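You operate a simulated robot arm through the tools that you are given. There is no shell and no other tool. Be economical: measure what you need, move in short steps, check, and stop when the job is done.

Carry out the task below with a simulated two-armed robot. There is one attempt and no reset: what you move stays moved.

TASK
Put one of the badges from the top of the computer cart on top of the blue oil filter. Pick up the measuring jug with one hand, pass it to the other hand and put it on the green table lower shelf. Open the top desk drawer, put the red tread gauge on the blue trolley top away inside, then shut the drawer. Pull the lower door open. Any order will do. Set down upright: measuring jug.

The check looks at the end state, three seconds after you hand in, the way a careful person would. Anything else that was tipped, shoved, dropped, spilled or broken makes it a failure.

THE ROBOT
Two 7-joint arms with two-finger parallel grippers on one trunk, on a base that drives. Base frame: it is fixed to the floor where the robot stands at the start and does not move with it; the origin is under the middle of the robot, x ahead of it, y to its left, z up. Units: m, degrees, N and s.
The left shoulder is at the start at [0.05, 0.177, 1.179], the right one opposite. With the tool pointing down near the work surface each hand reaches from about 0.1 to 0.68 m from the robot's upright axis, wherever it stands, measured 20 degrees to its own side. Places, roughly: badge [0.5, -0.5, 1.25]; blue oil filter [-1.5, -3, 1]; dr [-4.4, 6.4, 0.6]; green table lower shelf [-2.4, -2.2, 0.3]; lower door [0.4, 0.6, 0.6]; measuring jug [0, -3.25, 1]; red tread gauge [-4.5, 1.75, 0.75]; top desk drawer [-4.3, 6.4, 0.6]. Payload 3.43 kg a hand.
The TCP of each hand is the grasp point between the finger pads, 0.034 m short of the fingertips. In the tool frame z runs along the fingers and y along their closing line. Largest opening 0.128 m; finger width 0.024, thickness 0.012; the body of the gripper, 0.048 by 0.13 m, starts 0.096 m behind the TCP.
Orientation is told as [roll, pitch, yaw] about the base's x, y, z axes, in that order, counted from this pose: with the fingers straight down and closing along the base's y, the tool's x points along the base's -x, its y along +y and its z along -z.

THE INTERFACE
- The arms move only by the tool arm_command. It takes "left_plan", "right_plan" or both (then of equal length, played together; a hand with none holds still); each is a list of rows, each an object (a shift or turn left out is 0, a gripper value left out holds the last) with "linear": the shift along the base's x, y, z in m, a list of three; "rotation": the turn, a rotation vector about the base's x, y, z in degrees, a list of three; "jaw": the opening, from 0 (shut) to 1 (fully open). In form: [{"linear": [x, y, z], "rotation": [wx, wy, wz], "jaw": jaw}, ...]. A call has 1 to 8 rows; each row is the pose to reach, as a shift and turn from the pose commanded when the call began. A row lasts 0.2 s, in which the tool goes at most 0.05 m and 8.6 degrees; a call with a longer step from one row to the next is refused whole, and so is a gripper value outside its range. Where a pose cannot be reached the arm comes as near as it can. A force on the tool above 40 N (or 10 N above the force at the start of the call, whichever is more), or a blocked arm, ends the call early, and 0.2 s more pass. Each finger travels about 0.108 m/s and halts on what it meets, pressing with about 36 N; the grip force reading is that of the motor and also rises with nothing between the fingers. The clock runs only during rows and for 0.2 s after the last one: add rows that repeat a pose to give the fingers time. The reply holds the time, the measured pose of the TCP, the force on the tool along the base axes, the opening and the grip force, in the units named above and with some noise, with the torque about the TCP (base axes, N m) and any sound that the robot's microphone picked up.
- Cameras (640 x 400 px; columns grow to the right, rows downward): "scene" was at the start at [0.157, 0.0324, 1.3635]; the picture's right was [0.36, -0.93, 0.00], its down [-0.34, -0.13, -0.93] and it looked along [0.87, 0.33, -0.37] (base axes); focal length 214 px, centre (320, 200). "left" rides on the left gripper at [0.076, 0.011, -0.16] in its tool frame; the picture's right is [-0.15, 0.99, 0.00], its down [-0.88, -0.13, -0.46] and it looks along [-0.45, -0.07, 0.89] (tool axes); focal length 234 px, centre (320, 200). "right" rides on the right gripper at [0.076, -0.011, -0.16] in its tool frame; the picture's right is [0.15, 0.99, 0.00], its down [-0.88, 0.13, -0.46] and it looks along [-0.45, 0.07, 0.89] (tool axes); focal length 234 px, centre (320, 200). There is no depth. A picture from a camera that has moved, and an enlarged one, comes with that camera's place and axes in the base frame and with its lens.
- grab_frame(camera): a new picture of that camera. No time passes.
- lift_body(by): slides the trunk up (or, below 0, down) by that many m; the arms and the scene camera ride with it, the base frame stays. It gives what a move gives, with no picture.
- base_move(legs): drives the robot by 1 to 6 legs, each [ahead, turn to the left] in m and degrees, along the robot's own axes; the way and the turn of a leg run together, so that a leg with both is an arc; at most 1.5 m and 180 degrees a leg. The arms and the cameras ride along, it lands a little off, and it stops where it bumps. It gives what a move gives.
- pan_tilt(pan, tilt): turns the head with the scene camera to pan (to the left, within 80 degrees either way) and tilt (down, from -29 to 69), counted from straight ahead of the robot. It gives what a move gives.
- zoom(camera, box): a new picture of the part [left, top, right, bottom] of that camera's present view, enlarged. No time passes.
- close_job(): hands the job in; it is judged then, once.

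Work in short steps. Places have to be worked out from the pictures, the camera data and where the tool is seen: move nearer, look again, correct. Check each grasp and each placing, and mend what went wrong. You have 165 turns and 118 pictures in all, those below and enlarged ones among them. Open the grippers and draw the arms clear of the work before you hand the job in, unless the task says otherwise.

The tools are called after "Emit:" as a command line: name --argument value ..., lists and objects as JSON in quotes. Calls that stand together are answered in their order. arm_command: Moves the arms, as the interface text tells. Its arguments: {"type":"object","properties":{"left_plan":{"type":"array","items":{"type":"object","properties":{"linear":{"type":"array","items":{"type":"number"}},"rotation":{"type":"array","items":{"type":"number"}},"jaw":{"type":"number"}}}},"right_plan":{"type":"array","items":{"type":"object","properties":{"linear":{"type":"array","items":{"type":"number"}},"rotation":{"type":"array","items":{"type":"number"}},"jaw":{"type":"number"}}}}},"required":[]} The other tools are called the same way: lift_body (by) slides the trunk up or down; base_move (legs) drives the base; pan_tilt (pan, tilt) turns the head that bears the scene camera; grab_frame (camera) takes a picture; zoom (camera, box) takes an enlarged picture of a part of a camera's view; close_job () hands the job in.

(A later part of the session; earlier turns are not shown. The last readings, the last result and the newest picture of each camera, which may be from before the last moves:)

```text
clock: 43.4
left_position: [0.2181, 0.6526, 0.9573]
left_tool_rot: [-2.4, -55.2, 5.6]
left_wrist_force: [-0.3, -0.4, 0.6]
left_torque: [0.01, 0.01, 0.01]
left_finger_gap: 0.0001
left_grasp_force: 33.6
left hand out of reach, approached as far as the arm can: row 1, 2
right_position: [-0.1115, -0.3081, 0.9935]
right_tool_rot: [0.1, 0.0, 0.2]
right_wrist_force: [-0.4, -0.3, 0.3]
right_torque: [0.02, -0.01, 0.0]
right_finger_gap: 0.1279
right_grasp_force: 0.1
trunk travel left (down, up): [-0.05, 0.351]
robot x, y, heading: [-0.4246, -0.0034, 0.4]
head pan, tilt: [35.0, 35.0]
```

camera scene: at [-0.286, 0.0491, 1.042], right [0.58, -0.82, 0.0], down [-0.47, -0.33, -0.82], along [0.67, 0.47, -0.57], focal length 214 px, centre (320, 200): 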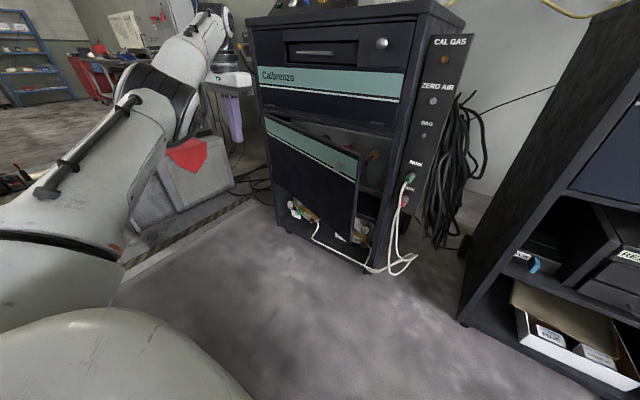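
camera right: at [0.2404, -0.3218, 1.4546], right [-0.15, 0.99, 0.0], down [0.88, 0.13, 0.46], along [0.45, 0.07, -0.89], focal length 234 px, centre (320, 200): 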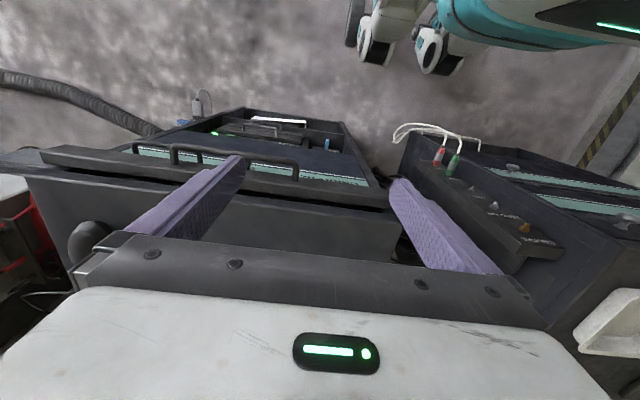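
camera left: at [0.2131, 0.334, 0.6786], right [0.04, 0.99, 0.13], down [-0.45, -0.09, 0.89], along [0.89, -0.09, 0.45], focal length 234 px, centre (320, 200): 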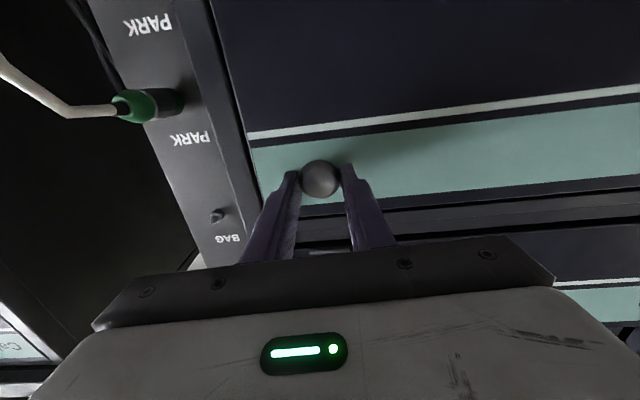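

Tangential motion works, inward does not — the arm seems stretched/singular. I back the base off for room and swing the hand forward-right around the shoulder.

Emit:
base_move --legs '[[-0.4, 0]]'

Emit:
arm_command --left_plan '[{"linear": [0.02, -0.04, -0.02]}, {"linear": [0.04, -0.08, -0.04]}, {"linear": [0.06, -0.12, -0.06]}, {"linear": [0.08, -0.16, -0.08]}, {"linear": [0.09, -0.2, -0.1]}, {"linear": [0.09, -0.24, -0.12]}, {"linear": [0.09, -0.28, -0.14]}, {"linear": [0.09, -0.32, -0.16]}]'

Emit:
grab_frame --camera "scene"

```text
clock: 45.9
left_position: [-0.1851, 0.6515, 0.9577]
left_tool_rot: [-2.3, -55.2, 5.5]
left_wrist_force: [-0.1, -0.9, -0.2]
left_torque: [0.0, -0.03, 0.01]
left_finger_gap: 0.0001
left_grasp_force: 32.9
right_position: [-0.5141, -0.311, 0.994]
right_tool_rot: [0.0, -0.1, 0.2]
right_wrist_force: [-0.3, -0.7, 0.0]
right_torque: [0.01, 0.01, -0.01]
right_finger_gap: 0.1279
right_grasp_force: 0.1
trunk travel left (down, up): [-0.05, 0.351]
robot x, y, heading: [-0.8303, -0.003, 0.2]
head pan, tilt: [35.0, 35.0]
```

```text
clock: 47.7
left_position: [-0.1205, 0.5847, 0.9355]
left_tool_rot: [-2.4, -55.2, 5.5]
left_wrist_force: [0.3, 0.8, -0.1]
left_torque: [0.03, -0.02, 0.0]
left_finger_gap: 0.0
left_grasp_force: 32.8
left hand out of reach, approached as far as the arm can: row 1, 2, 3, 4, 5, 6, 7, 8
right_position: [-0.5132, -0.3103, 0.9937]
right_tool_rot: [0.1, 0.1, 0.3]
right_wrist_force: [0.1, -0.7, 0.4]
right_torque: [0.02, -0.02, -0.02]
right_finger_gap: 0.1281
right_grasp_force: 0.0
trunk travel left (down, up): [-0.05, 0.351]
robot x, y, heading: [-0.8324, -0.0022, 0.2]
head pan, tilt: [35.0, 35.0]
```

```text
91 pictures are left
camera scene: at [-0.6898, 0.047, 1.042], right [0.58, -0.82, 0.0], down [-0.47, -0.33, -0.82], along [0.67, 0.47, -0.57], focal length 214 px, centre (320, 200)
```

scene: 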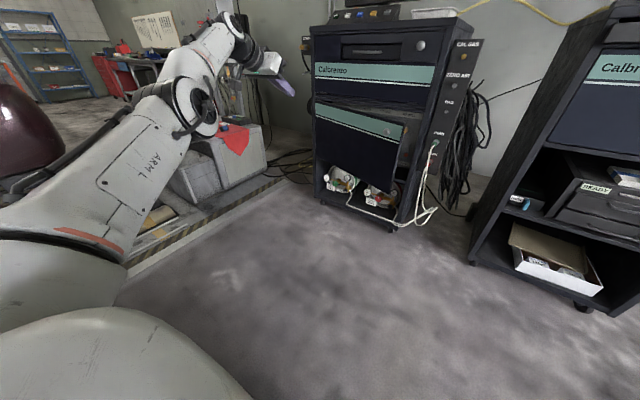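

The arm is visibly stretched straight. Command a straight inward pull towards the shoulder.

Emit:
arm_command --left_plan '[{"linear": [-0.036, -0.03, 0.01]}, {"linear": [-0.072, -0.06, 0.02]}, {"linear": [-0.108, -0.09, 0.03]}, {"linear": [-0.144, -0.12, 0.04]}, {"linear": [-0.18, -0.15, 0.05]}, {"linear": [-0.216, -0.18, 0.06]}, {"linear": [-0.25, -0.21, 0.07]}, {"linear": [-0.28, -0.24, 0.08]}]'

Emit:
arm_command --left_plan '[{"linear": [0, 0, 0.05]}, {"linear": [0, 0, 0.1]}, {"linear": [0, 0, 0.15]}, {"linear": [0, 0, 0.2]}, {"linear": [0, 0, 0.25]}, {"linear": [0, 0, 0.3]}]'

```text
clock: 49.5
left_position: [-0.2803, 0.5902, 1.1428]
left_tool_rot: [-2.5, -54.9, 5.6]
left_wrist_force: [-0.2, 1.0, 0.3]
left_torque: [0.01, 0.01, -0.03]
left_finger_gap: 0.0001
left_grasp_force: 33.3
left hand out of reach, approached as far as the arm can: row 1, 2, 3, 4, 5, 6, 7, 8
right_position: [-0.5135, -0.3104, 0.9936]
right_tool_rot: [0.1, 0.0, 0.2]
right_wrist_force: [0.0, 0.5, 0.5]
right_torque: [-0.04, 0.06, -0.02]
right_finger_gap: 0.1281
right_grasp_force: 0.2
trunk travel left (down, up): [-0.05, 0.351]
robot x, y, heading: [-0.8293, -0.0003, 0.1]
head pan, tilt: [35.0, 35.0]
```

```text
clock: 50.9
left_position: [-0.3149, 0.6011, 1.1562]
left_tool_rot: [-2.6, -55.1, 5.6]
left_wrist_force: [0.2, 0.5, -0.3]
left_torque: [-0.01, 0.04, -0.03]
left_finger_gap: 0.0
left_grasp_force: 33.1
left hand out of reach, approached as far as the arm can: row 1, 2, 3, 4, 5, 6
right_position: [-0.515, -0.31, 0.9953]
right_tool_rot: [0.1, 0.1, 0.3]
right_wrist_force: [0.5, -0.3, 0.4]
right_torque: [0.01, -0.03, -0.02]
right_finger_gap: 0.1281
right_grasp_force: 0.1
trunk travel left (down, up): [-0.05, 0.351]
robot x, y, heading: [-0.8322, -0.0056, 0.3]
head pan, tilt: [35.0, 35.0]
```

Radius to the shoulder stays ~0.65, i.e. elbow pinned straight. A sideways move in another direction may flex it; try outward (+y) and back.

Emit:
arm_command --left_plan '[{"linear": [-0.02, 0.04, 0]}, {"linear": [-0.04, 0.08, 0]}, {"linear": [-0.07, 0.11, 0]}, {"linear": [-0.1, 0.14, -0.0]}, {"linear": [-0.14, 0.14, -0.0]}, {"linear": [-0.18, 0.14, -0.0]}, {"linear": [-0.22, 0.14, -0.0]}, {"linear": [-0.26, 0.14, 0]}]'

Emit:
arm_command --left_plan '[{"linear": [0, -0.04, 0]}, {"linear": [0, -0.08, 0]}, {"linear": [0, -0.12, 0]}, {"linear": [0, -0.16, 0]}, {"linear": [0, -0.2, 0]}]'

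```text
clock: 52.7
left_position: [-0.5359, 0.7165, 1.1323]
left_tool_rot: [-2.3, -55.2, 5.5]
left_wrist_force: [-0.2, 0.5, -0.1]
left_torque: [0.0, 0.0, 0.0]
left_finger_gap: 0.0
left_grasp_force: 32.3
left hand out of reach, approached as far as the arm can: row 1, 2, 3, 4, 5, 6, 7, 8
right_position: [-0.5123, -0.3099, 0.9943]
right_tool_rot: [0.0, 0.1, 0.2]
right_wrist_force: [1.5, -0.2, -0.1]
right_torque: [0.02, 0.05, 0.04]
right_finger_gap: 0.1282
right_grasp_force: 0.0
trunk travel left (down, up): [-0.05, 0.351]
robot x, y, heading: [-0.8317, -0.004, 0.3]
head pan, tilt: [35.0, 35.0]
```

```text
clock: 53.9
left_position: [-0.5134, 0.6295, 1.2115]
left_tool_rot: [-2.5, -55.1, 5.6]
left_wrist_force: [0.2, -0.5, 0.8]
left_torque: [-0.01, 0.0, -0.03]
left_finger_gap: 0.0001
left_grasp_force: 32.5
left hand out of reach, approached as far as the arm can: row 2, 3, 4, 5
right_position: [-0.5138, -0.3094, 0.995]
right_tool_rot: [0.1, -0.1, 0.3]
right_wrist_force: [0.7, -1.1, 0.0]
right_torque: [-0.01, -0.02, 0.02]
right_finger_gap: 0.1282
right_grasp_force: 0.0
trunk travel left (down, up): [-0.05, 0.351]
robot x, y, heading: [-0.8325, -0.0023, 0.5]
head pan, tilt: [35.0, 35.0]
```

Some inward motion was reachable this time. I return the tool to pointing down and look at the arm.

Emit:
arm_command --left_plan '[{"rotation": [0, 8, 0]}, {"rotation": [0, 16, 0]}, {"rotation": [0, 24, 0]}, {"rotation": [0, 32, 0]}, {"rotation": [0, 40, 0]}, {"rotation": [0, 48, 0]}, {"rotation": [0, 55, 0]}]'

Emit:
pan_tilt --pan 60 --tilt 10

Emit:
grab_frame --camera "scene"

```text
clock: 55.5
left_position: [-0.4901, 0.6361, 1.0952]
left_tool_rot: [7.4, -18.0, 3.1]
left_wrist_force: [-0.4, -0.4, 0.0]
left_torque: [-0.01, -0.02, 0.01]
left_finger_gap: 0.0
left_grasp_force: 32.8
left hand out of reach, approached as far as the arm can: row 1, 2, 3, 4, 5, 6, 7
right_position: [-0.5143, -0.3103, 0.9947]
right_tool_rot: [0.1, 0.1, 0.2]
right_wrist_force: [-0.5, -0.7, -0.2]
right_torque: [0.01, 0.0, 0.02]
right_finger_gap: 0.128
right_grasp_force: 0.0
trunk travel left (down, up): [-0.05, 0.351]
robot x, y, heading: [-0.8302, -0.0008, 0.6]
head pan, tilt: [35.0, 35.0]
```

```text
clock: 56.4
left_position: [-0.4897, 0.6352, 1.0945]
left_tool_rot: [7.4, -18.1, 3.0]
left_wrist_force: [-0.7, 0.4, 0.3]
left_torque: [0.03, 0.05, -0.02]
left_finger_gap: 0.0
left_grasp_force: 32.4
right_position: [-0.5131, -0.3101, 0.9933]
right_tool_rot: [0.1, 0.1, 0.3]
right_wrist_force: [0.3, -0.9, -0.2]
right_torque: [0.02, -0.03, 0.03]
right_finger_gap: 0.1282
right_grasp_force: 0.0
trunk travel left (down, up): [-0.05, 0.351]
robot x, y, heading: [-0.8303, -0.0018, 0.5]
head pan, tilt: [60.0, 10.0]
```

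```text
90 pictures are left
camera scene: at [-0.7155, 0.0768, 1.0821], right [0.87, -0.5, 0.0], down [-0.09, -0.15, -0.98], along [0.49, 0.86, -0.17], focal length 214 px, centre (320, 200)
```

scene: 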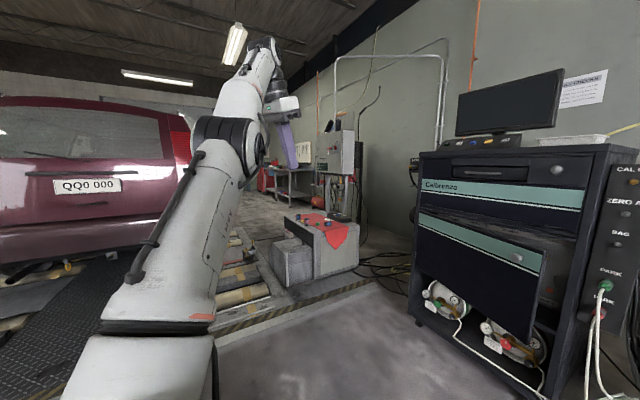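

The arm stands almost straight up-left. I try swinging it down and forward, which should flex the elbow.

Emit:
arm_command --left_plan '[{"linear": [0.02, -0.01, -0.04]}, {"linear": [0.04, -0.02, -0.08]}, {"linear": [0.06, -0.03, -0.12]}, {"linear": [0.07, -0.04, -0.16]}, {"linear": [0.08, -0.06, -0.2]}, {"linear": [0.08, -0.08, -0.24]}, {"linear": [0.08, -0.1, -0.28]}, {"linear": [0.08, -0.12, -0.32]}]'

Emit:
arm_command --left_plan '[{"linear": [0.0, -0.01, -0.04]}, {"linear": [0.0, -0.02, -0.08]}, {"linear": [0.0, -0.03, -0.12]}, {"linear": [0.0, -0.04, -0.16]}, {"linear": [0.0, -0.08, -0.18]}, {"linear": [0.0, -0.12, -0.2]}, {"linear": [0.0, -0.16, -0.2]}, {"linear": [0.0, -0.2, -0.2]}]'

```text
clock: 58.2
left_position: [-0.4004, 0.6099, 0.6772]
left_tool_rot: [4.6, -20.4, 2.6]
left_wrist_force: [-5.5, -6.8, -8.8]
left_torque: [0.9, -1.04, 0.26]
left_finger_gap: 0.0002
left_grasp_force: 33.0
left hand out of reach, approached as far as the arm can: row 1, 2, 3, 4, 5, 6, 7, 8
right_position: [-0.5138, -0.3104, 0.994]
right_tool_rot: [0.2, 0.0, 0.1]
right_wrist_force: [-0.4, -0.5, -0.4]
right_torque: [0.06, -0.02, -0.04]
right_finger_gap: 0.128
right_grasp_force: 0.1
trunk travel left (down, up): [-0.05, 0.351]
robot x, y, heading: [-0.8323, -0.0042, 0.4]
head pan, tilt: [60.0, 10.0]
```

```text
clock: 60.0
left_position: [-0.4012, 0.4058, 0.4754]
left_tool_rot: [4.2, -19.8, 3.0]
left_wrist_force: [0.4, -1.3, 0.1]
left_torque: [0.01, -0.02, -0.01]
left_finger_gap: 0.0
left_grasp_force: 32.8
right_position: [-0.5144, -0.3086, 0.9938]
right_tool_rot: [0.0, 0.0, 0.3]
right_wrist_force: [-0.4, -0.2, -0.5]
right_torque: [0.03, -0.01, 0.02]
right_finger_gap: 0.1281
right_grasp_force: 0.0
trunk travel left (down, up): [-0.05, 0.351]
robot x, y, heading: [-0.835, -0.0018, 0.3]
head pan, tilt: [60.0, 10.0]
```

Unstuck: all rows were reached. I raise the trunk so the hand works below the shoulder, and square the tool.

Emit:
lift_body --by 0.34

Emit:
arm_command --left_plan '[{"linear": [0.02, -0.01, 0.03], "rotation": [-4.2, 7, -1]}, {"linear": [0.04, -0.03, 0.06], "rotation": [-4.2, 14, -2]}, {"linear": [0.06, -0.05, 0.09], "rotation": [-4.2, 20, -3]}, {"linear": [0.09, -0.07, 0.11], "rotation": [-4.2, 20, -3]}, {"linear": [0.1, -0.08, 0.11], "rotation": [-4.2, 20, -3]}]'

Emit:
pan_tilt --pan 35 --tilt 35

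```text
clock: 63.3
left_position: [-0.4022, 0.4039, 0.815]
left_tool_rot: [4.3, -20.1, 2.9]
left_wrist_force: [-0.4, -0.2, 0.0]
left_torque: [-0.01, 0.01, -0.04]
left_finger_gap: 0.0001
left_grasp_force: 33.5
right_position: [-0.513, -0.3102, 1.3335]
right_tool_rot: [0.2, 0.0, 0.3]
right_wrist_force: [1.2, -0.1, 0.1]
right_torque: [-0.02, 0.01, 0.0]
right_finger_gap: 0.1281
right_grasp_force: 0.1
trunk travel left (down, up): [-0.39, 0.011]
robot x, y, heading: [-0.8317, -0.0052, 0.5]
head pan, tilt: [60.0, 10.0]
```

```text
clock: 64.5
left_position: [-0.3013, 0.3226, 0.9258]
left_tool_rot: [0.5, 0.1, 0.5]
left_wrist_force: [-0.4, 0.0, -0.2]
left_torque: [0.02, 0.01, -0.02]
left_finger_gap: 0.0
left_grasp_force: 32.9
left hand out of reach, approached as far as the arm can: row 1
right_position: [-0.5125, -0.3112, 1.333]
right_tool_rot: [0.1, 0.1, 0.3]
right_wrist_force: [0.5, 0.5, 0.1]
right_torque: [-0.03, -0.02, 0.03]
right_finger_gap: 0.1278
right_grasp_force: 0.0
trunk travel left (down, up): [-0.39, 0.011]
robot x, y, heading: [-0.8306, 0.0011, 0.3]
head pan, tilt: [60.0, 10.0]
```

```text
clock: 65.4
left_position: [-0.3017, 0.3233, 0.9251]
left_tool_rot: [0.5, 0.2, 0.5]
left_wrist_force: [0.3, -0.2, -0.1]
left_torque: [-0.01, -0.03, -0.03]
left_finger_gap: 0.0
left_grasp_force: 33.0
right_position: [-0.513, -0.3096, 1.3345]
right_tool_rot: [0.1, 0.0, 0.3]
right_wrist_force: [-0.4, 0.6, -0.1]
right_torque: [-0.02, -0.03, 0.01]
right_finger_gap: 0.1279
right_grasp_force: 0.0
trunk travel left (down, up): [-0.39, 0.011]
robot x, y, heading: [-0.8284, -0.0009, 0.3]
head pan, tilt: [35.0, 35.0]
```

Drive ahead so the hand hovers above the gap between door edge and cabinet, then check.

Emit:
base_move --legs '[[0.6, 0]]'

Emit:
grab_frame --camera "scene"

Emit:
grab_frame --camera "left"

```text
clock: 68.8
left_position: [0.3031, 0.3265, 0.9267]
left_tool_rot: [0.5, 0.2, 0.3]
left_wrist_force: [0.3, 0.6, -0.4]
left_torque: [-0.01, 0.03, 0.0]
left_finger_gap: 0.0
left_grasp_force: 32.8
right_position: [0.0893, -0.3081, 1.3349]
right_tool_rot: [0.1, 0.1, 0.2]
right_wrist_force: [0.0, -0.6, -0.5]
right_torque: [-0.01, 0.01, 0.0]
right_finger_gap: 0.1281
right_grasp_force: 0.1
trunk travel left (down, up): [-0.39, 0.011]
robot x, y, heading: [-0.227, -0.0003, 0.3]
head pan, tilt: [35.0, 35.0]
```

```text
89 pictures are left
camera scene: at [-0.0856, 0.0499, 1.382], right [0.58, -0.82, 0.0], down [-0.47, -0.33, -0.82], along [0.67, 0.47, -0.57], focal length 214 px, centre (320, 200)
```

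scene: 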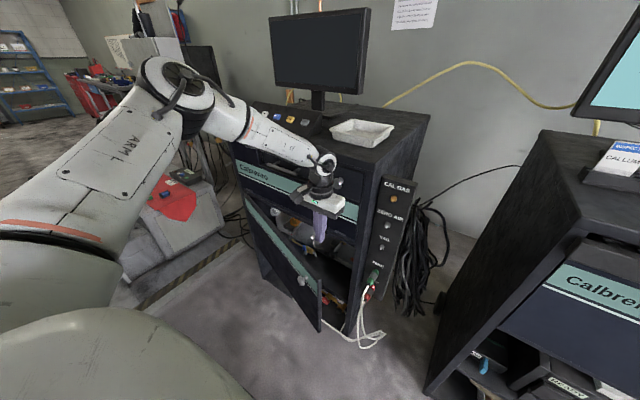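

```text
88 pictures are left
camera left: at [0.228, 0.3351, 1.0862], right [0.14, 0.99, 0.01], down [0.88, -0.13, 0.45], along [0.45, -0.06, -0.89], focal length 234 px, centre (320, 200)
```

left: 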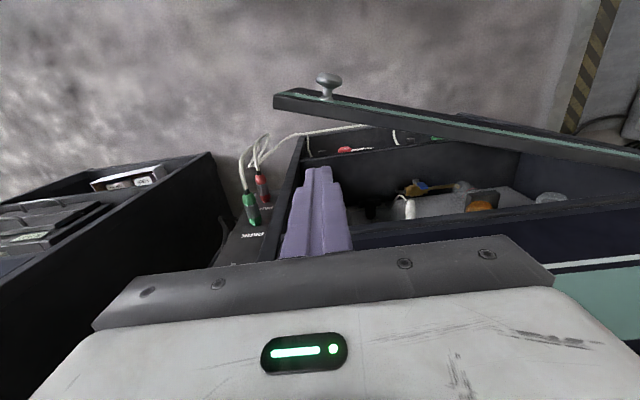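

The wrist view shows the fingers in the gap behind the door (free corner ≈(0.24, 0.29)). Lower the fingertips to below the door top.

Emit:
arm_command --left_plan '[{"linear": [0, 0, -0.04]}, {"linear": [0, 0, -0.08]}, {"linear": [0, 0, -0.12]}, {"linear": [0, 0, -0.15]}]'

Emit:
arm_command --left_plan '[{"linear": [-0.036, 0.008, 0]}, {"linear": [-0.082, 0.022, 0]}, {"linear": [-0.127, 0.041, 0]}, {"linear": [-0.17, 0.063, 0]}, {"linear": [-0.211, 0.089, 0]}, {"linear": [-0.249, 0.119, 0]}, {"linear": [-0.285, 0.151, 0]}, {"linear": [-0.317, 0.187, 0]}]'

Emit:
grab_frame --camera "scene"

```text
clock: 69.8
left_position: [0.2545, 0.345, 0.8433]
left_tool_rot: [0.5, 0.1, 0.4]
left_wrist_force: [0.5, -0.5, 0.0]
left_torque: [0.02, 0.02, 0.0]
left_finger_gap: 0.0
left_grasp_force: 32.9
left hand out of reach, approached as far as the arm can: row 1, 2, 3, 4
right_position: [0.0901, -0.3069, 1.3327]
right_tool_rot: [0.0, 0.0, 0.2]
right_wrist_force: [-0.3, -0.5, -1.3]
right_torque: [0.0, 0.03, -0.02]
right_finger_gap: 0.128
right_grasp_force: 0.2
trunk travel left (down, up): [-0.39, 0.011]
robot x, y, heading: [-0.2298, -0.0015, 0.2]
head pan, tilt: [35.0, 35.0]
```

```text
clock: 71.6
left_position: [-0.0649, 0.5303, 0.8451]
left_tool_rot: [0.5, 0.1, 0.2]
left_wrist_force: [0.1, -0.5, 0.1]
left_torque: [-0.03, -0.01, -0.04]
left_finger_gap: 0.0
left_grasp_force: 32.4
right_position: [0.0877, -0.3071, 1.3351]
right_tool_rot: [0.0, -0.2, 0.3]
right_wrist_force: [-0.9, 0.2, 0.1]
right_torque: [-0.02, -0.05, 0.0]
right_finger_gap: 0.1283
right_grasp_force: 0.0
trunk travel left (down, up): [-0.39, 0.011]
robot x, y, heading: [-0.2302, 0.0044, 0.2]
head pan, tilt: [35.0, 35.0]
```

```text
87 pictures are left
camera scene: at [-0.0884, 0.0513, 1.3824], right [0.58, -0.82, 0.0], down [-0.47, -0.33, -0.82], along [0.67, 0.47, -0.57], focal length 214 px, centre (320, 200)
```

scene: 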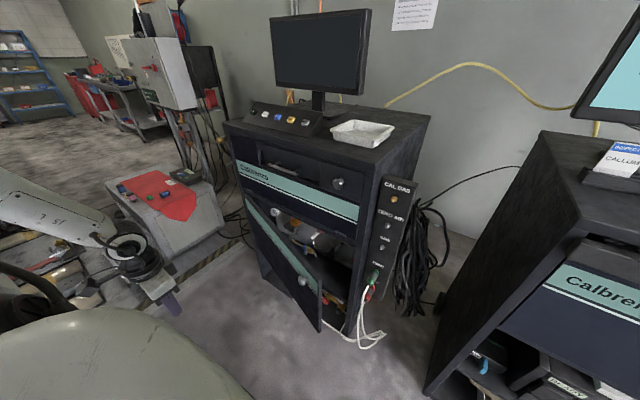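

The arm ran out of reach and passed over the door without touching it. I raise the hand, lower the trunk 0.12 and go closer by 0.1 m before retrying.

Emit:
arm_command --left_plan '[{"linear": [0.02, -0.03, 0.03]}, {"linear": [0.04, -0.06, 0.06]}, {"linear": [0.07, -0.09, 0.09]}, {"linear": [0.1, -0.12, 0.12]}, {"linear": [0.14, -0.15, 0.12]}, {"linear": [0.18, -0.17, 0.12]}, {"linear": [0.22, -0.19, 0.12]}, {"linear": [0.26, -0.2, 0.12]}]'

Emit:
base_move --legs '[[0.1, 0]]'

Emit:
grab_frame --camera "left"

```text
refused: row 3 steps farther than a row can; nothing moved
```

```text
clock: 72.8
left_position: [0.0365, 0.5317, 0.8448]
left_tool_rot: [0.6, 0.2, 0.3]
left_wrist_force: [0.5, -0.3, -0.3]
left_torque: [-0.02, 0.04, 0.01]
left_finger_gap: 0.0001
left_grasp_force: 32.6
right_position: [0.191, -0.3071, 1.3336]
right_tool_rot: [0.1, 0.0, 0.2]
right_wrist_force: [0.9, 0.4, 0.2]
right_torque: [0.0, 0.02, 0.0]
right_finger_gap: 0.128
right_grasp_force: 0.0
trunk travel left (down, up): [-0.39, 0.011]
robot x, y, heading: [-0.1243, 0.0013, 0.5]
head pan, tilt: [35.0, 35.0]
```

```text
86 pictures are left
camera left: at [-0.0388, 0.5391, 1.0056], right [0.14, 0.99, 0.01], down [0.88, -0.13, 0.45], along [0.45, -0.06, -0.89], focal length 234 px, centre (320, 200)
```

left: 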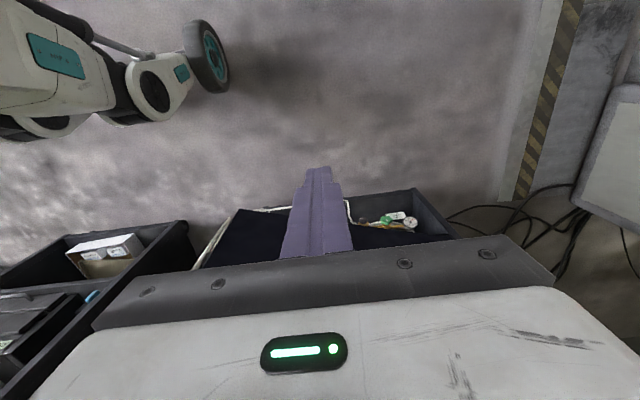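

No contact. I raise the hand and bring it over the gap; then I'll dip using the trunk.

Emit:
arm_command --left_plan '[{"linear": [0.0, 0, 0.045]}, {"linear": [0.01, -0.02, 0.085]}, {"linear": [0.045, -0.05, 0.09]}, {"linear": [0.08, -0.085, 0.09]}, {"linear": [0.12, -0.115, 0.09]}, {"linear": [0.165, -0.14, 0.09]}, {"linear": [0.21, -0.16, 0.09]}, {"linear": [0.255, -0.175, 0.09]}]'

Emit:
arm_command --left_plan '[{"linear": [0.015, -0.025, 0.0]}]'

Emit:
grab_frame --camera "left"

```text
refused: row 6 steps farther than a row can; nothing moved
```

```text
clock: 73.2
left_position: [0.0513, 0.5065, 0.8444]
left_tool_rot: [0.6, 0.3, 0.4]
left_wrist_force: [0.3, 0.6, 0.2]
left_torque: [-0.02, 0.03, -0.01]
left_finger_gap: 0.0
left_grasp_force: 33.0
right_position: [0.1902, -0.3082, 1.3339]
right_tool_rot: [0.0, 0.0, 0.2]
right_wrist_force: [0.6, -0.1, -0.3]
right_torque: [0.01, 0.0, 0.0]
right_finger_gap: 0.1283
right_grasp_force: 0.0
trunk travel left (down, up): [-0.39, 0.011]
robot x, y, heading: [-0.1265, -0.0007, -0.0]
head pan, tilt: [35.0, 35.0]
```

```text
85 pictures are left
camera left: at [-0.0243, 0.5143, 1.0047], right [0.14, 0.99, 0.01], down [0.88, -0.13, 0.45], along [0.45, -0.05, -0.89], focal length 234 px, centre (320, 200)
```

left: 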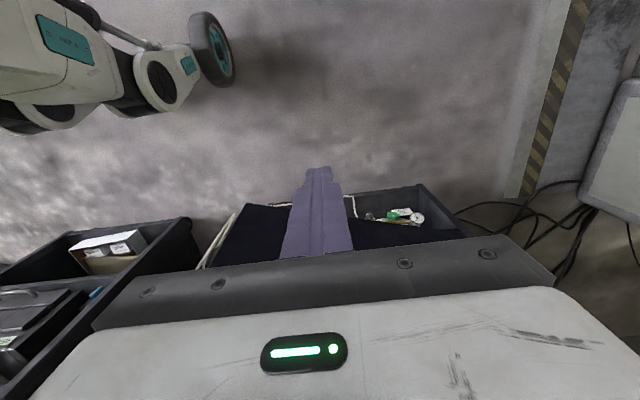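

Retry with shorter steps.

Emit:
arm_command --left_plan '[{"linear": [0.0, 0, 0.045]}, {"linear": [0.01, -0.01, 0.085]}, {"linear": [0.047, -0.035, 0.09]}, {"linear": [0.083, -0.06, 0.09]}, {"linear": [0.12, -0.085, 0.09]}, {"linear": [0.157, -0.11, 0.09]}, {"linear": [0.194, -0.135, 0.09]}, {"linear": [0.231, -0.16, 0.09]}]'

Emit:
arm_command --left_plan '[{"linear": [0.015, -0.018, 0.0]}]'

Emit:
lift_body --by -0.14

Emit:
grab_frame --camera "left"

```text
clock: 75.0
left_position: [0.282, 0.3445, 0.9355]
left_tool_rot: [0.6, 0.2, 0.3]
left_wrist_force: [0.4, -0.2, 0.4]
left_torque: [0.02, 0.01, -0.01]
left_finger_gap: 0.0
left_grasp_force: 32.8
right_position: [0.1907, -0.3077, 1.3338]
right_tool_rot: [0.2, 0.1, 0.1]
right_wrist_force: [0.1, -0.2, -1.1]
right_torque: [0.0, 0.05, 0.01]
right_finger_gap: 0.128
right_grasp_force: 0.0
trunk travel left (down, up): [-0.39, 0.011]
robot x, y, heading: [-0.1274, 0.001, 0.2]
head pan, tilt: [35.0, 35.0]
```

```text
clock: 75.4
left_position: [0.2985, 0.3265, 0.9369]
left_tool_rot: [0.8, 0.1, 0.4]
left_wrist_force: [0.6, -1.0, 0.3]
left_torque: [0.04, -0.01, 0.03]
left_finger_gap: 0.0
left_grasp_force: 33.0
right_position: [0.1906, -0.3084, 1.3333]
right_tool_rot: [0.1, -0.1, 0.1]
right_wrist_force: [-0.1, -0.1, 1.1]
right_torque: [0.02, 0.03, 0.0]
right_finger_gap: 0.1278
right_grasp_force: 0.0
trunk travel left (down, up): [-0.39, 0.011]
robot x, y, heading: [-0.1267, 0.0001, 0.2]
head pan, tilt: [35.0, 35.0]
```

```text
clock: 77.0
left_position: [0.2963, 0.3265, 0.7964]
left_tool_rot: [0.7, 0.2, 0.3]
left_wrist_force: [0.3, 1.0, -0.6]
left_torque: [0.01, 0.0, 0.03]
left_finger_gap: 0.0
left_grasp_force: 32.8
right_position: [0.1888, -0.3073, 1.194]
right_tool_rot: [0.0, 0.0, 0.3]
right_wrist_force: [-1.0, 0.1, -0.3]
right_torque: [0.0, -0.01, 0.02]
right_finger_gap: 0.1278
right_grasp_force: 0.1
trunk travel left (down, up): [-0.25, 0.151]
robot x, y, heading: [-0.1272, 0.0035, 0.2]
head pan, tilt: [35.0, 35.0]
```

```text
84 pictures are left
camera left: at [0.2215, 0.3353, 0.9569], right [0.14, 0.99, 0.01], down [0.88, -0.13, 0.45], along [0.45, -0.06, -0.89], focal length 234 px, centre (320, 200)
```

left: 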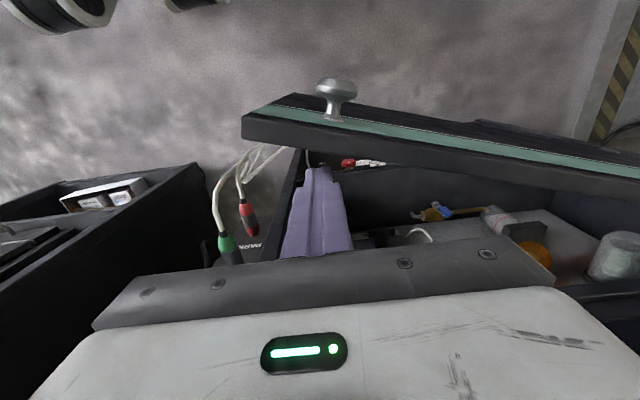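

The fingers are now behind the door, below its top. Lower 3 cm more and sweep along the arc.

Emit:
arm_command --left_plan '[{"linear": [0, 0, -0.03]}, {"linear": [-0.03, 0.007, -0.03]}, {"linear": [-0.07, 0.018, -0.03]}, {"linear": [-0.11, 0.033, -0.03]}, {"linear": [-0.15, 0.051, -0.03]}, {"linear": [-0.19, 0.074, -0.03]}, {"linear": [-0.228, 0.1, -0.03]}, {"linear": [-0.264, 0.13, -0.03]}]'

Emit:
grab_frame --camera "left"

```text
clock: 78.8
left_position: [0.031, 0.4553, 0.7652]
left_tool_rot: [0.5, 0.1, 0.3]
left_wrist_force: [0.0, 1.1, 0.6]
left_torque: [0.0, 0.0, 0.03]
left_finger_gap: 0.0001
left_grasp_force: 32.5
right_position: [0.1884, -0.3061, 1.195]
right_tool_rot: [0.2, 0.1, 0.1]
right_wrist_force: [0.1, 0.1, 0.6]
right_torque: [0.03, 0.0, -0.01]
right_finger_gap: 0.128
right_grasp_force: 0.1
trunk travel left (down, up): [-0.25, 0.151]
robot x, y, heading: [-0.126, 0.0, 0.1]
head pan, tilt: [35.0, 35.0]
```

```text
83 pictures are left
camera left: at [-0.0433, 0.4648, 0.926], right [0.14, 0.99, 0.01], down [0.88, -0.13, 0.45], along [0.45, -0.06, -0.89], focal length 234 px, centre (320, 200)
```

left: 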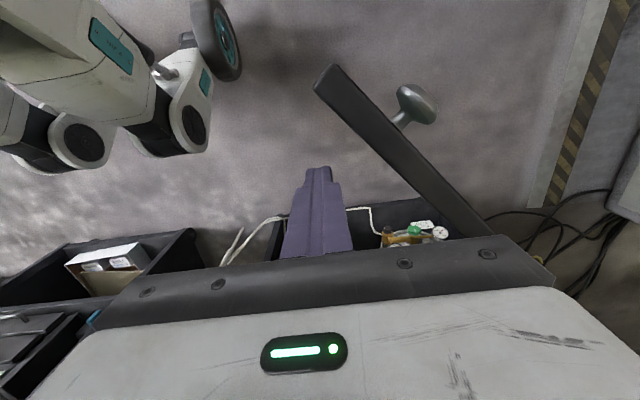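

The door swung to about 50°. Push it further to about 75°.

Emit:
arm_command --left_plan '[{"linear": [-0.03, 0.03, 0]}, {"linear": [-0.055, 0.065, 0]}, {"linear": [-0.075, 0.105, 0]}, {"linear": [-0.085, 0.15, 0]}, {"linear": [-0.09, 0.19, 0]}]'

Emit:
grab_frame --camera "left"

Emit:
grab_frame --camera "scene"

```text
clock: 80.0
left_position: [-0.0585, 0.6468, 0.766]
left_tool_rot: [0.5, 0.2, 0.4]
left_wrist_force: [0.6, -0.3, 0.1]
left_torque: [-0.04, 0.04, -0.01]
left_finger_gap: 0.0
left_grasp_force: 32.7
left hand out of reach, approached as far as the arm can: row 2
right_position: [0.1891, -0.306, 1.1947]
right_tool_rot: [0.1, 0.0, 0.2]
right_wrist_force: [0.2, -0.4, -0.3]
right_torque: [-0.01, -0.02, 0.02]
right_finger_gap: 0.1279
right_grasp_force: 0.1
trunk travel left (down, up): [-0.25, 0.151]
robot x, y, heading: [-0.1285, 0.0008, 0.2]
head pan, tilt: [35.0, 35.0]
```

```text
82 pictures are left
camera left: at [-0.1339, 0.6553, 0.9263], right [0.14, 0.99, 0.01], down [0.88, -0.13, 0.45], along [0.45, -0.06, -0.89], focal length 234 px, centre (320, 200)
```

left: 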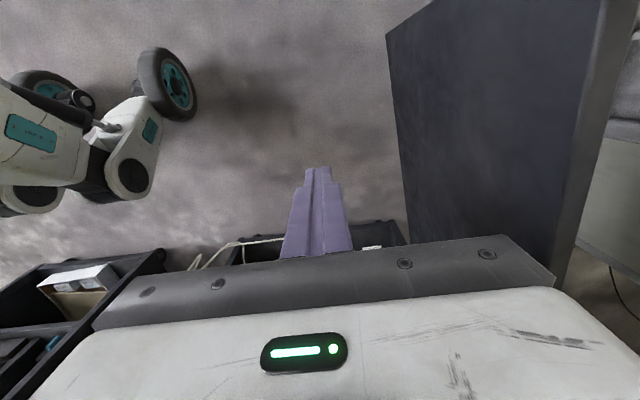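

```text
81 pictures are left
camera scene: at [0.0139, 0.051, 1.2419], right [0.58, -0.82, 0.0], down [-0.47, -0.33, -0.82], along [0.67, 0.47, -0.57], focal length 214 px, centre (320, 200)
```

scene: 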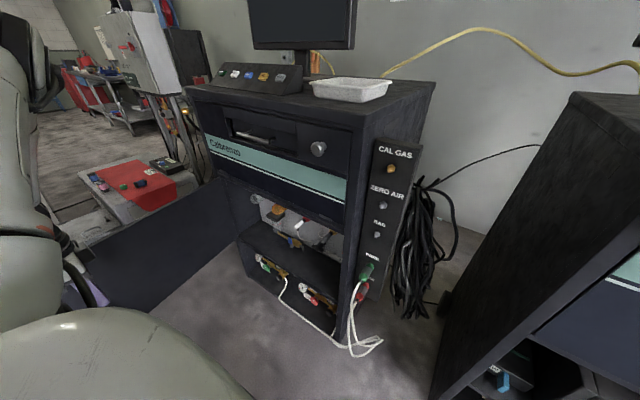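

The door stands about 85–90° open. I raise the trunk, draw the left hand in, and look toward the badges.

Emit:
lift_body --by 0.15

Emit:
arm_command --left_plan '[{"linear": [0.03, -0.035, 0.0]}, {"linear": [0.06, -0.07, 0.02]}, {"linear": [0.09, -0.105, 0.04]}, {"linear": [0.11, -0.145, 0.06]}, {"linear": [0.12, -0.185, 0.08]}, {"linear": [0.13, -0.225, 0.1]}, {"linear": [0.13, -0.265, 0.12]}, {"linear": [0.13, -0.305, 0.14]}]'

Emit:
arm_command --right_plan '[{"linear": [0.0, 0, 0], "rotation": [0, -8, 0], "jaw": 0.55}, {"linear": [0.0, 0, -0.02], "rotation": [0, -16, 0]}, {"linear": [0.0, 0, -0.04], "rotation": [0, -24, 0]}, {"linear": [0.0, 0, -0.06], "rotation": [0, -32, 0]}, {"linear": [0.0, 0, -0.08], "rotation": [0, -40, 0]}, {"linear": [0.0, 0, -0.1], "rotation": [0, -48, 0]}, {"linear": [0.0, 0.03, -0.1], "rotation": [0, -56, 0]}, {"linear": [0, 0.06, -0.1], "rotation": [0, -60, 0]}]'

Emit:
pan_tilt --pan -20 --tilt 20

Emit:
grab_frame --camera "scene"

```text
clock: 81.8
left_position: [-0.0573, 0.646, 0.9156]
left_tool_rot: [0.7, 0.3, 0.4]
left_wrist_force: [0.0, 0.0, 0.1]
left_torque: [-0.01, 0.01, 0.0]
left_finger_gap: 0.0
left_grasp_force: 33.3
right_position: [0.1888, -0.3082, 1.3444]
right_tool_rot: [0.1, 0.0, 0.2]
right_wrist_force: [-0.2, 0.0, -0.3]
right_torque: [0.01, -0.02, -0.02]
right_finger_gap: 0.128
right_grasp_force: 0.1
trunk travel left (down, up): [-0.4, 0.001]
robot x, y, heading: [-0.129, -0.0012, 0.1]
head pan, tilt: [35.0, 35.0]
```

```text
refused: row 2 steps farther than a row can; nothing moved
```

```text
clock: 83.6
left_position: [-0.0581, 0.6468, 0.9148]
left_tool_rot: [0.4, 0.2, 0.4]
left_wrist_force: [-0.8, 0.7, -1.0]
left_torque: [-0.03, -0.02, 0.01]
left_finger_gap: 0.0002
left_grasp_force: 32.9
right_position: [0.2228, -0.2491, 1.3171]
right_tool_rot: [-0.2, -59.9, 0.3]
right_wrist_force: [0.4, 0.7, 0.1]
right_torque: [-0.01, -0.01, -0.02]
right_finger_gap: 0.0704
right_grasp_force: 0.0
right hand out of reach, approached as far as the arm can: row 6, 7, 8
trunk travel left (down, up): [-0.4, 0.001]
robot x, y, heading: [-0.126, 0.0015, 0.3]
head pan, tilt: [35.0, 35.0]
```

```text
clock: 84.8
left_position: [-0.0572, 0.6457, 0.9165]
left_tool_rot: [0.6, 0.2, 0.3]
left_wrist_force: [0.0, -0.9, 0.7]
left_torque: [0.0, 0.01, -0.01]
left_finger_gap: 0.0002
left_grasp_force: 32.7
right_position: [0.2216, -0.2523, 1.3165]
right_tool_rot: [-0.2, -59.8, 0.3]
right_wrist_force: [0.6, 0.2, -0.2]
right_torque: [0.05, 0.0, 0.03]
right_finger_gap: 0.0703
right_grasp_force: 0.1
trunk travel left (down, up): [-0.4, 0.001]
robot x, y, heading: [-0.1274, 0.0002, 0.2]
head pan, tilt: [-20.0, 20.0]
```

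```text
80 pictures are left
camera scene: at [0.0296, -0.0319, 1.4158], right [-0.34, -0.94, 0.0], down [-0.32, 0.12, -0.94], along [0.88, -0.32, -0.34], focal length 214 px, centre (320, 200)
```

scene: 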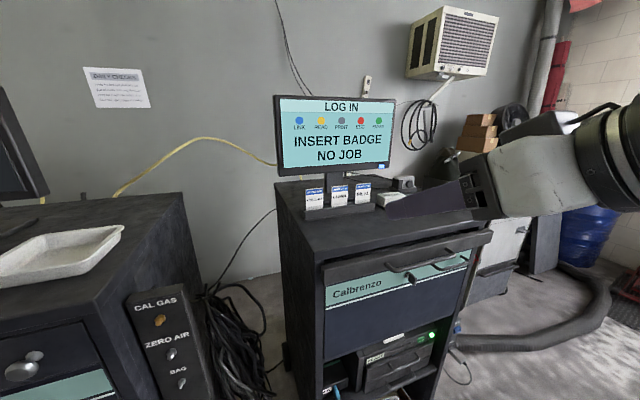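

Badges lie about 0.55 m ahead. The right wrist camera now looks forward at them; take its view.

Emit:
grab_frame --camera "right"

Emit:
arm_command --left_plan '[{"linear": [0.03, -0.035, 0.0]}, {"linear": [0.06, -0.07, 0.01]}, {"linear": [0.085, -0.105, 0.02]}, {"linear": [0.1, -0.145, 0.03]}, {"linear": [0.11, -0.185, 0.04]}, {"linear": [0.12, -0.225, 0.05]}, {"linear": [0.12, -0.265, 0.06]}, {"linear": [0.12, -0.305, 0.07]}]'

```text
79 pictures are left
camera right: at [0.045, -0.2638, 1.3324], right [-0.08, 0.99, -0.13], down [0.05, 0.13, 0.99], along [1.0, 0.07, -0.06], focal length 234 px, centre (320, 200)
```

right: 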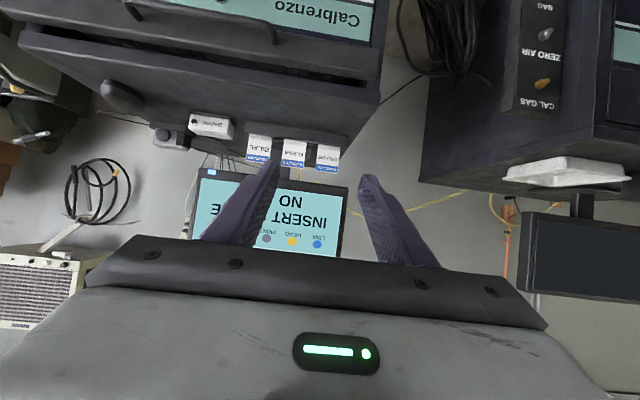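

```text
clock: 86.6
left_position: [0.0456, 0.45, 0.9158]
left_tool_rot: [0.5, 0.0, 0.4]
left_wrist_force: [-1.1, -1.1, -0.2]
left_torque: [0.0, 0.01, -0.01]
left_finger_gap: 0.0
left_grasp_force: 33.2
left hand out of reach, approached as far as the arm can: row 4, 5, 6, 7, 8
right_position: [0.2225, -0.2501, 1.3169]
right_tool_rot: [-0.1, -60.0, 0.3]
right_wrist_force: [0.7, 0.2, -0.5]
right_torque: [0.0, -0.03, 0.0]
right_finger_gap: 0.0702
right_grasp_force: 0.0
trunk travel left (down, up): [-0.4, 0.001]
robot x, y, heading: [-0.1303, 0.0007, 0.3]
head pan, tilt: [-20.0, 20.0]
```

Rays agree: badges at x≈0.60, y≈−0.22/−0.303/−0.387, z 1.17–1.236 visible. Drive ahead 0.12 m and bring the right hand to a pre-grasp 0.1 m before CALLUM.

Emit:
base_move --legs '[[0.12, 0]]'

Emit:
arm_command --right_plan '[{"linear": [0.03, 0.01, -0.02], "rotation": [0, -4, 0]}, {"linear": [0.06, 0.02, -0.04], "rotation": [0, -8, 0]}, {"linear": [0.09, 0.03, -0.06], "rotation": [0, -10, 0]}, {"linear": [0.12, 0.03, -0.08], "rotation": [0, -10, 0]}, {"linear": [0.15, 0.03, -0.095], "rotation": [0, -10, 0]}]'

Emit:
grab_frame --camera "right"

Emit:
grab_frame --camera "scene"

```text
clock: 87.9
left_position: [0.164, 0.4504, 0.9167]
left_tool_rot: [0.5, 0.1, 0.4]
left_wrist_force: [0.9, -0.7, -0.7]
left_torque: [-0.02, 0.02, 0.05]
left_finger_gap: 0.0
left_grasp_force: 33.6
right_position: [0.3399, -0.2507, 1.3167]
right_tool_rot: [-0.2, -59.8, 0.3]
right_wrist_force: [-0.7, 0.1, -0.8]
right_torque: [0.01, 0.04, 0.02]
right_finger_gap: 0.0703
right_grasp_force: 0.0
trunk travel left (down, up): [-0.4, 0.001]
robot x, y, heading: [-0.0144, 0.0001, 0.0]
head pan, tilt: [-20.0, 20.0]
```

```text
clock: 89.1
left_position: [0.1631, 0.4509, 0.9162]
left_tool_rot: [0.6, 0.1, 0.3]
left_wrist_force: [0.5, 0.2, -0.3]
left_torque: [0.01, 0.04, 0.02]
left_finger_gap: 0.0003
left_grasp_force: 33.2
right_position: [0.4888, -0.2211, 1.221]
right_tool_rot: [-0.2, -69.9, 0.3]
right_wrist_force: [0.3, 0.1, 0.7]
right_torque: [-0.03, 0.02, -0.09]
right_finger_gap: 0.0703
right_grasp_force: 0.0
right hand out of reach, approached as far as the arm can: row 1, 2, 3, 4
trunk travel left (down, up): [-0.4, 0.001]
robot x, y, heading: [-0.0102, 0.001, 0.4]
head pan, tilt: [-20.0, 20.0]
```

```text
78 pictures are left
camera right: at [0.3122, -0.2332, 1.2043], right [-0.05, 0.99, -0.14], down [-0.13, 0.13, 0.98], along [0.99, 0.07, 0.12], focal length 234 px, centre (320, 200)
```

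right: 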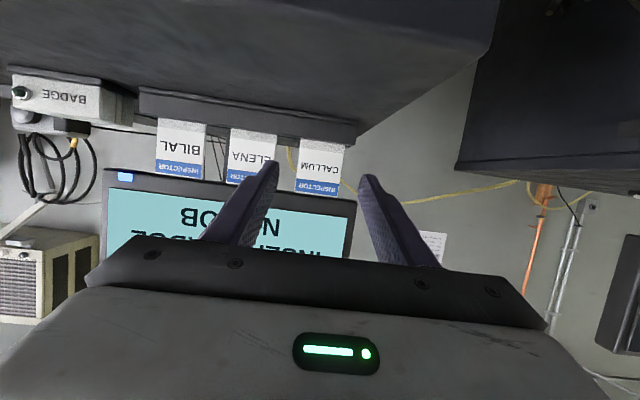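

```text
77 pictures are left
camera scene: at [0.148, -0.0317, 1.4158], right [-0.34, -0.94, 0.0], down [-0.32, 0.12, -0.94], along [0.88, -0.32, -0.34], focal length 214 px, centre (320, 200)
```

scene: 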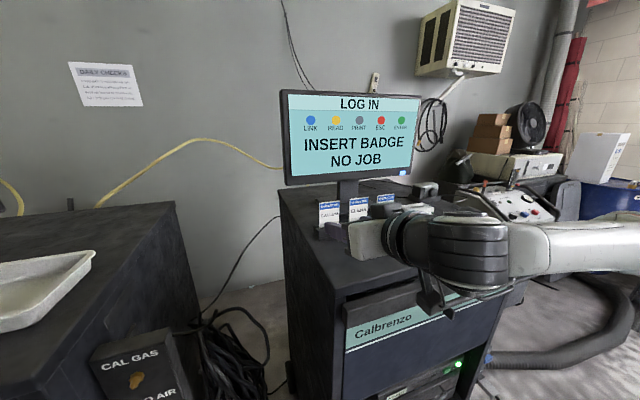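

CALLUM is centred between the fingers (y −0.218, top z 1.233, x≈0.595). Advance to straddle it, slightly lower.

Emit:
arm_command --right_plan '[{"linear": [0.03, 0.002, -0.004]}, {"linear": [0.06, 0.002, -0.005]}, {"linear": [0.08, 0.002, -0.005]}, {"linear": [0.092, 0.002, -0.005]}]'

Emit:
grab_frame --camera "right"

```text
clock: 90.1
left_position: [0.1621, 0.4513, 0.9163]
left_tool_rot: [0.5, 0.1, 0.4]
left_wrist_force: [0.4, -0.2, 0.9]
left_torque: [-0.01, 0.0, 0.0]
left_finger_gap: 0.0001
left_grasp_force: 32.8
right_position: [0.5815, -0.219, 1.2172]
right_tool_rot: [-0.4, -69.9, 0.5]
right_wrist_force: [0.7, 0.7, 0.7]
right_torque: [0.01, -0.02, 0.03]
right_finger_gap: 0.0706
right_grasp_force: 0.0
trunk travel left (down, up): [-0.4, 0.001]
robot x, y, heading: [-0.0128, 0.0022, 0.2]
head pan, tilt: [-20.0, 20.0]
```

```text
76 pictures are left
camera right: at [0.405, -0.2313, 1.2015], right [-0.05, 0.99, -0.14], down [-0.13, 0.13, 0.98], along [0.99, 0.07, 0.12], focal length 234 px, centre (320, 200)
```

right: 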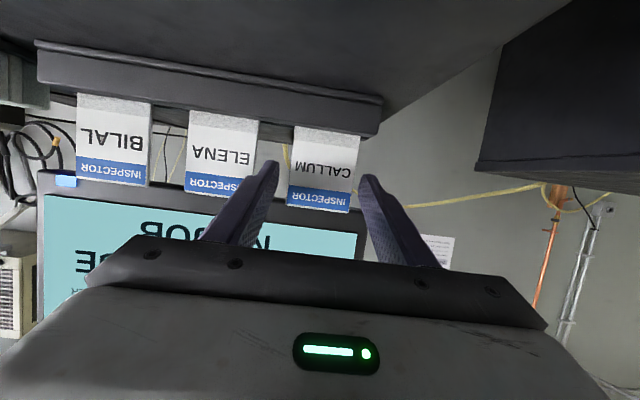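

The badge sits about 1 cm past the TCP between the fingers. Close the jaw.

Emit:
arm_command --right_plan '[{"jaw": 0.42}, {"jaw": 0.35}, {"jaw": 0.3}, {"jaw": 0.3}]'

Emit:
arm_command --right_plan '[{"linear": [0, 0, 0.02]}, {"linear": [0, 0, 0.05]}, {"linear": [0, 0, 0.08]}, {"linear": [-0.0, 0, 0.11]}]'

Emit:
grab_frame --camera "right"

```text
clock: 91.1
left_position: [0.1623, 0.4508, 0.9176]
left_tool_rot: [0.4, 0.2, 0.4]
left_wrist_force: [0.6, 0.4, -0.9]
left_torque: [0.0, 0.01, 0.03]
left_finger_gap: 0.0
left_grasp_force: 33.1
right_position: [0.5819, -0.2189, 1.2172]
right_tool_rot: [-0.3, -69.9, 0.3]
right_wrist_force: [1.2, -0.7, -0.9]
right_torque: [0.01, 0.0, -0.01]
right_finger_gap: 0.052
right_grasp_force: 36.3
trunk travel left (down, up): [-0.4, 0.001]
robot x, y, heading: [-0.0103, 0.0032, 0.3]
head pan, tilt: [-20.0, 20.0]
```

```text
clock: 92.1
left_position: [0.163, 0.451, 0.9159]
left_tool_rot: [0.5, 0.0, 0.5]
left_wrist_force: [-0.3, 0.6, -0.4]
left_torque: [-0.03, 0.02, -0.01]
left_finger_gap: 0.0001
left_grasp_force: 32.9
right_position: [0.5807, -0.2195, 1.3265]
right_tool_rot: [-0.4, -69.9, 0.5]
right_wrist_force: [-0.2, -0.1, 0.5]
right_torque: [0.0, -0.04, 0.0]
right_finger_gap: 0.0519
right_grasp_force: 36.0
trunk travel left (down, up): [-0.4, 0.001]
robot x, y, heading: [-0.0127, 0.0005, 0.3]
head pan, tilt: [-20.0, 20.0]
```

```text
75 pictures are left
camera right: at [0.4044, -0.2321, 1.3117], right [-0.05, 0.99, -0.14], down [-0.12, 0.13, 0.98], along [0.99, 0.07, 0.12], focal length 234 px, centre (320, 200)
```

right: 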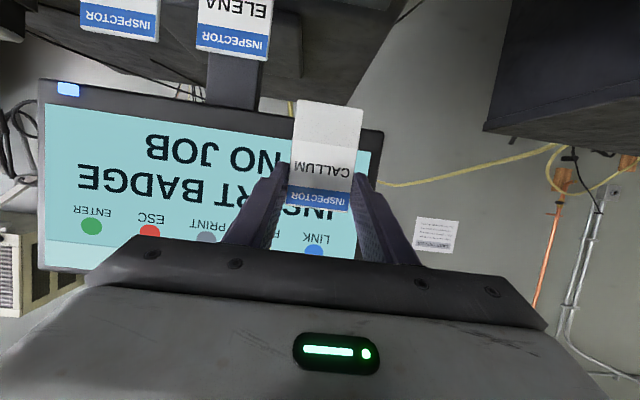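

Badge CALLUM is held (gap 0.052). Back away from the cart, then turn right to look toward the filter/jug area.

Emit:
base_move --legs '[[-0.6, 0], [0, -110]]'

Emit:
pan_tilt --pan 0 --tilt 15

Emit:
grab_frame --camera "scene"

```text
clock: 100.2
left_position: [-0.2805, -0.3411, 0.9164]
left_tool_rot: [0.5, -0.1, -113.8]
left_wrist_force: [-0.3, 0.3, 0.4]
left_torque: [0.04, 0.03, -0.01]
left_finger_gap: 0.0
left_grasp_force: 32.7
right_position: [-1.0634, -0.4493, 1.3268]
right_tool_rot: [-0.3, -69.9, -113.9]
right_wrist_force: [1.0, 0.1, -0.4]
right_torque: [0.04, 0.02, -0.01]
right_finger_gap: 0.0521
right_grasp_force: 35.8
trunk travel left (down, up): [-0.4, 0.001]
robot x, y, heading: [-0.6189, 0.0008, -113.8]
head pan, tilt: [-20.0, 20.0]
```

```text
clock: 101.1
left_position: [-0.2821, -0.3425, 0.9155]
left_tool_rot: [0.5, 0.1, -113.9]
left_wrist_force: [0.0, 0.3, -0.4]
left_torque: [0.01, 0.03, -0.02]
left_finger_gap: 0.0
left_grasp_force: 33.3
right_position: [-1.0645, -0.4489, 1.3261]
right_tool_rot: [-0.3, -69.8, -113.8]
right_wrist_force: [0.1, -0.1, -0.5]
right_torque: [-0.03, 0.01, -0.02]
right_finger_gap: 0.0523
right_grasp_force: 35.9
trunk travel left (down, up): [-0.4, 0.001]
robot x, y, heading: [-0.624, 0.0009, -114.3]
head pan, tilt: [0.0, 15.0]
```

```text
74 pictures are left
camera scene: at [-0.6868, -0.1496, 1.424], right [-0.91, 0.41, 0.0], down [0.11, 0.24, -0.97], along [-0.39, -0.88, -0.26], focal length 214 px, centre (320, 200)
```

scene: 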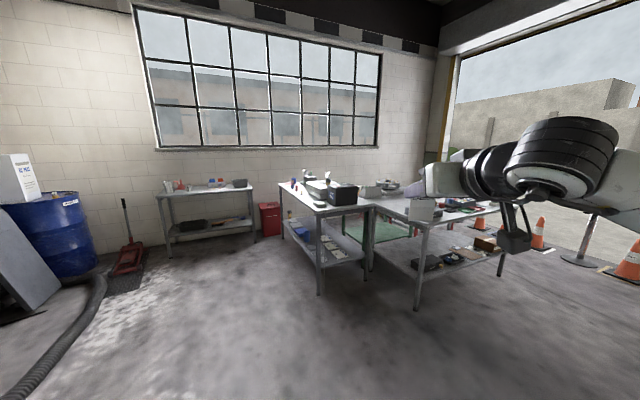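

Three work tables are seen. Enlarge the tables region.

Emit:
zoom --camera "scene" --box '[150, 160, 310, 260]'

Emit:
zoom --camera "scene" --box '[270, 160, 510, 310]'

```text
4.00 times, centred on (230, 210) of scene
camera zoom: at [-0.6868, -0.1496, 1.424], right [-0.91, 0.41, 0.0], down [0.11, 0.24, -0.97], along [-0.39, -0.88, -0.26], focal length 858 px, centre (680, 160)
```

zoom: 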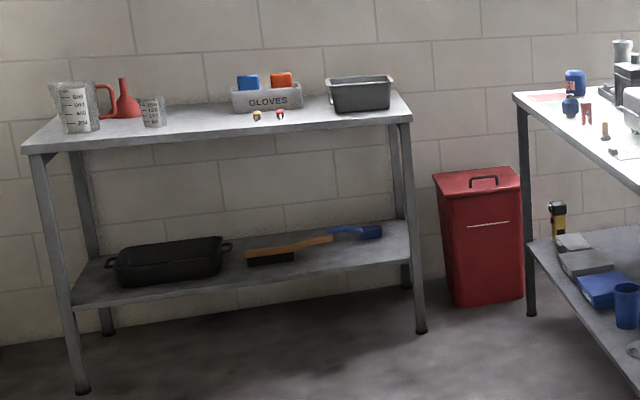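

```text
2.67 times, centred on (390, 235) of scene
camera zoom: at [-0.6868, -0.1496, 1.424], right [-0.91, 0.41, 0.0], down [0.11, 0.24, -0.97], along [-0.39, -0.88, -0.26], focal length 572 px, centre (133, 107)
```

zoom: 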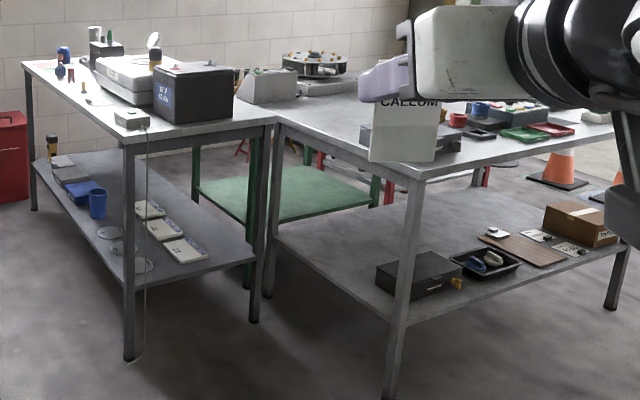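

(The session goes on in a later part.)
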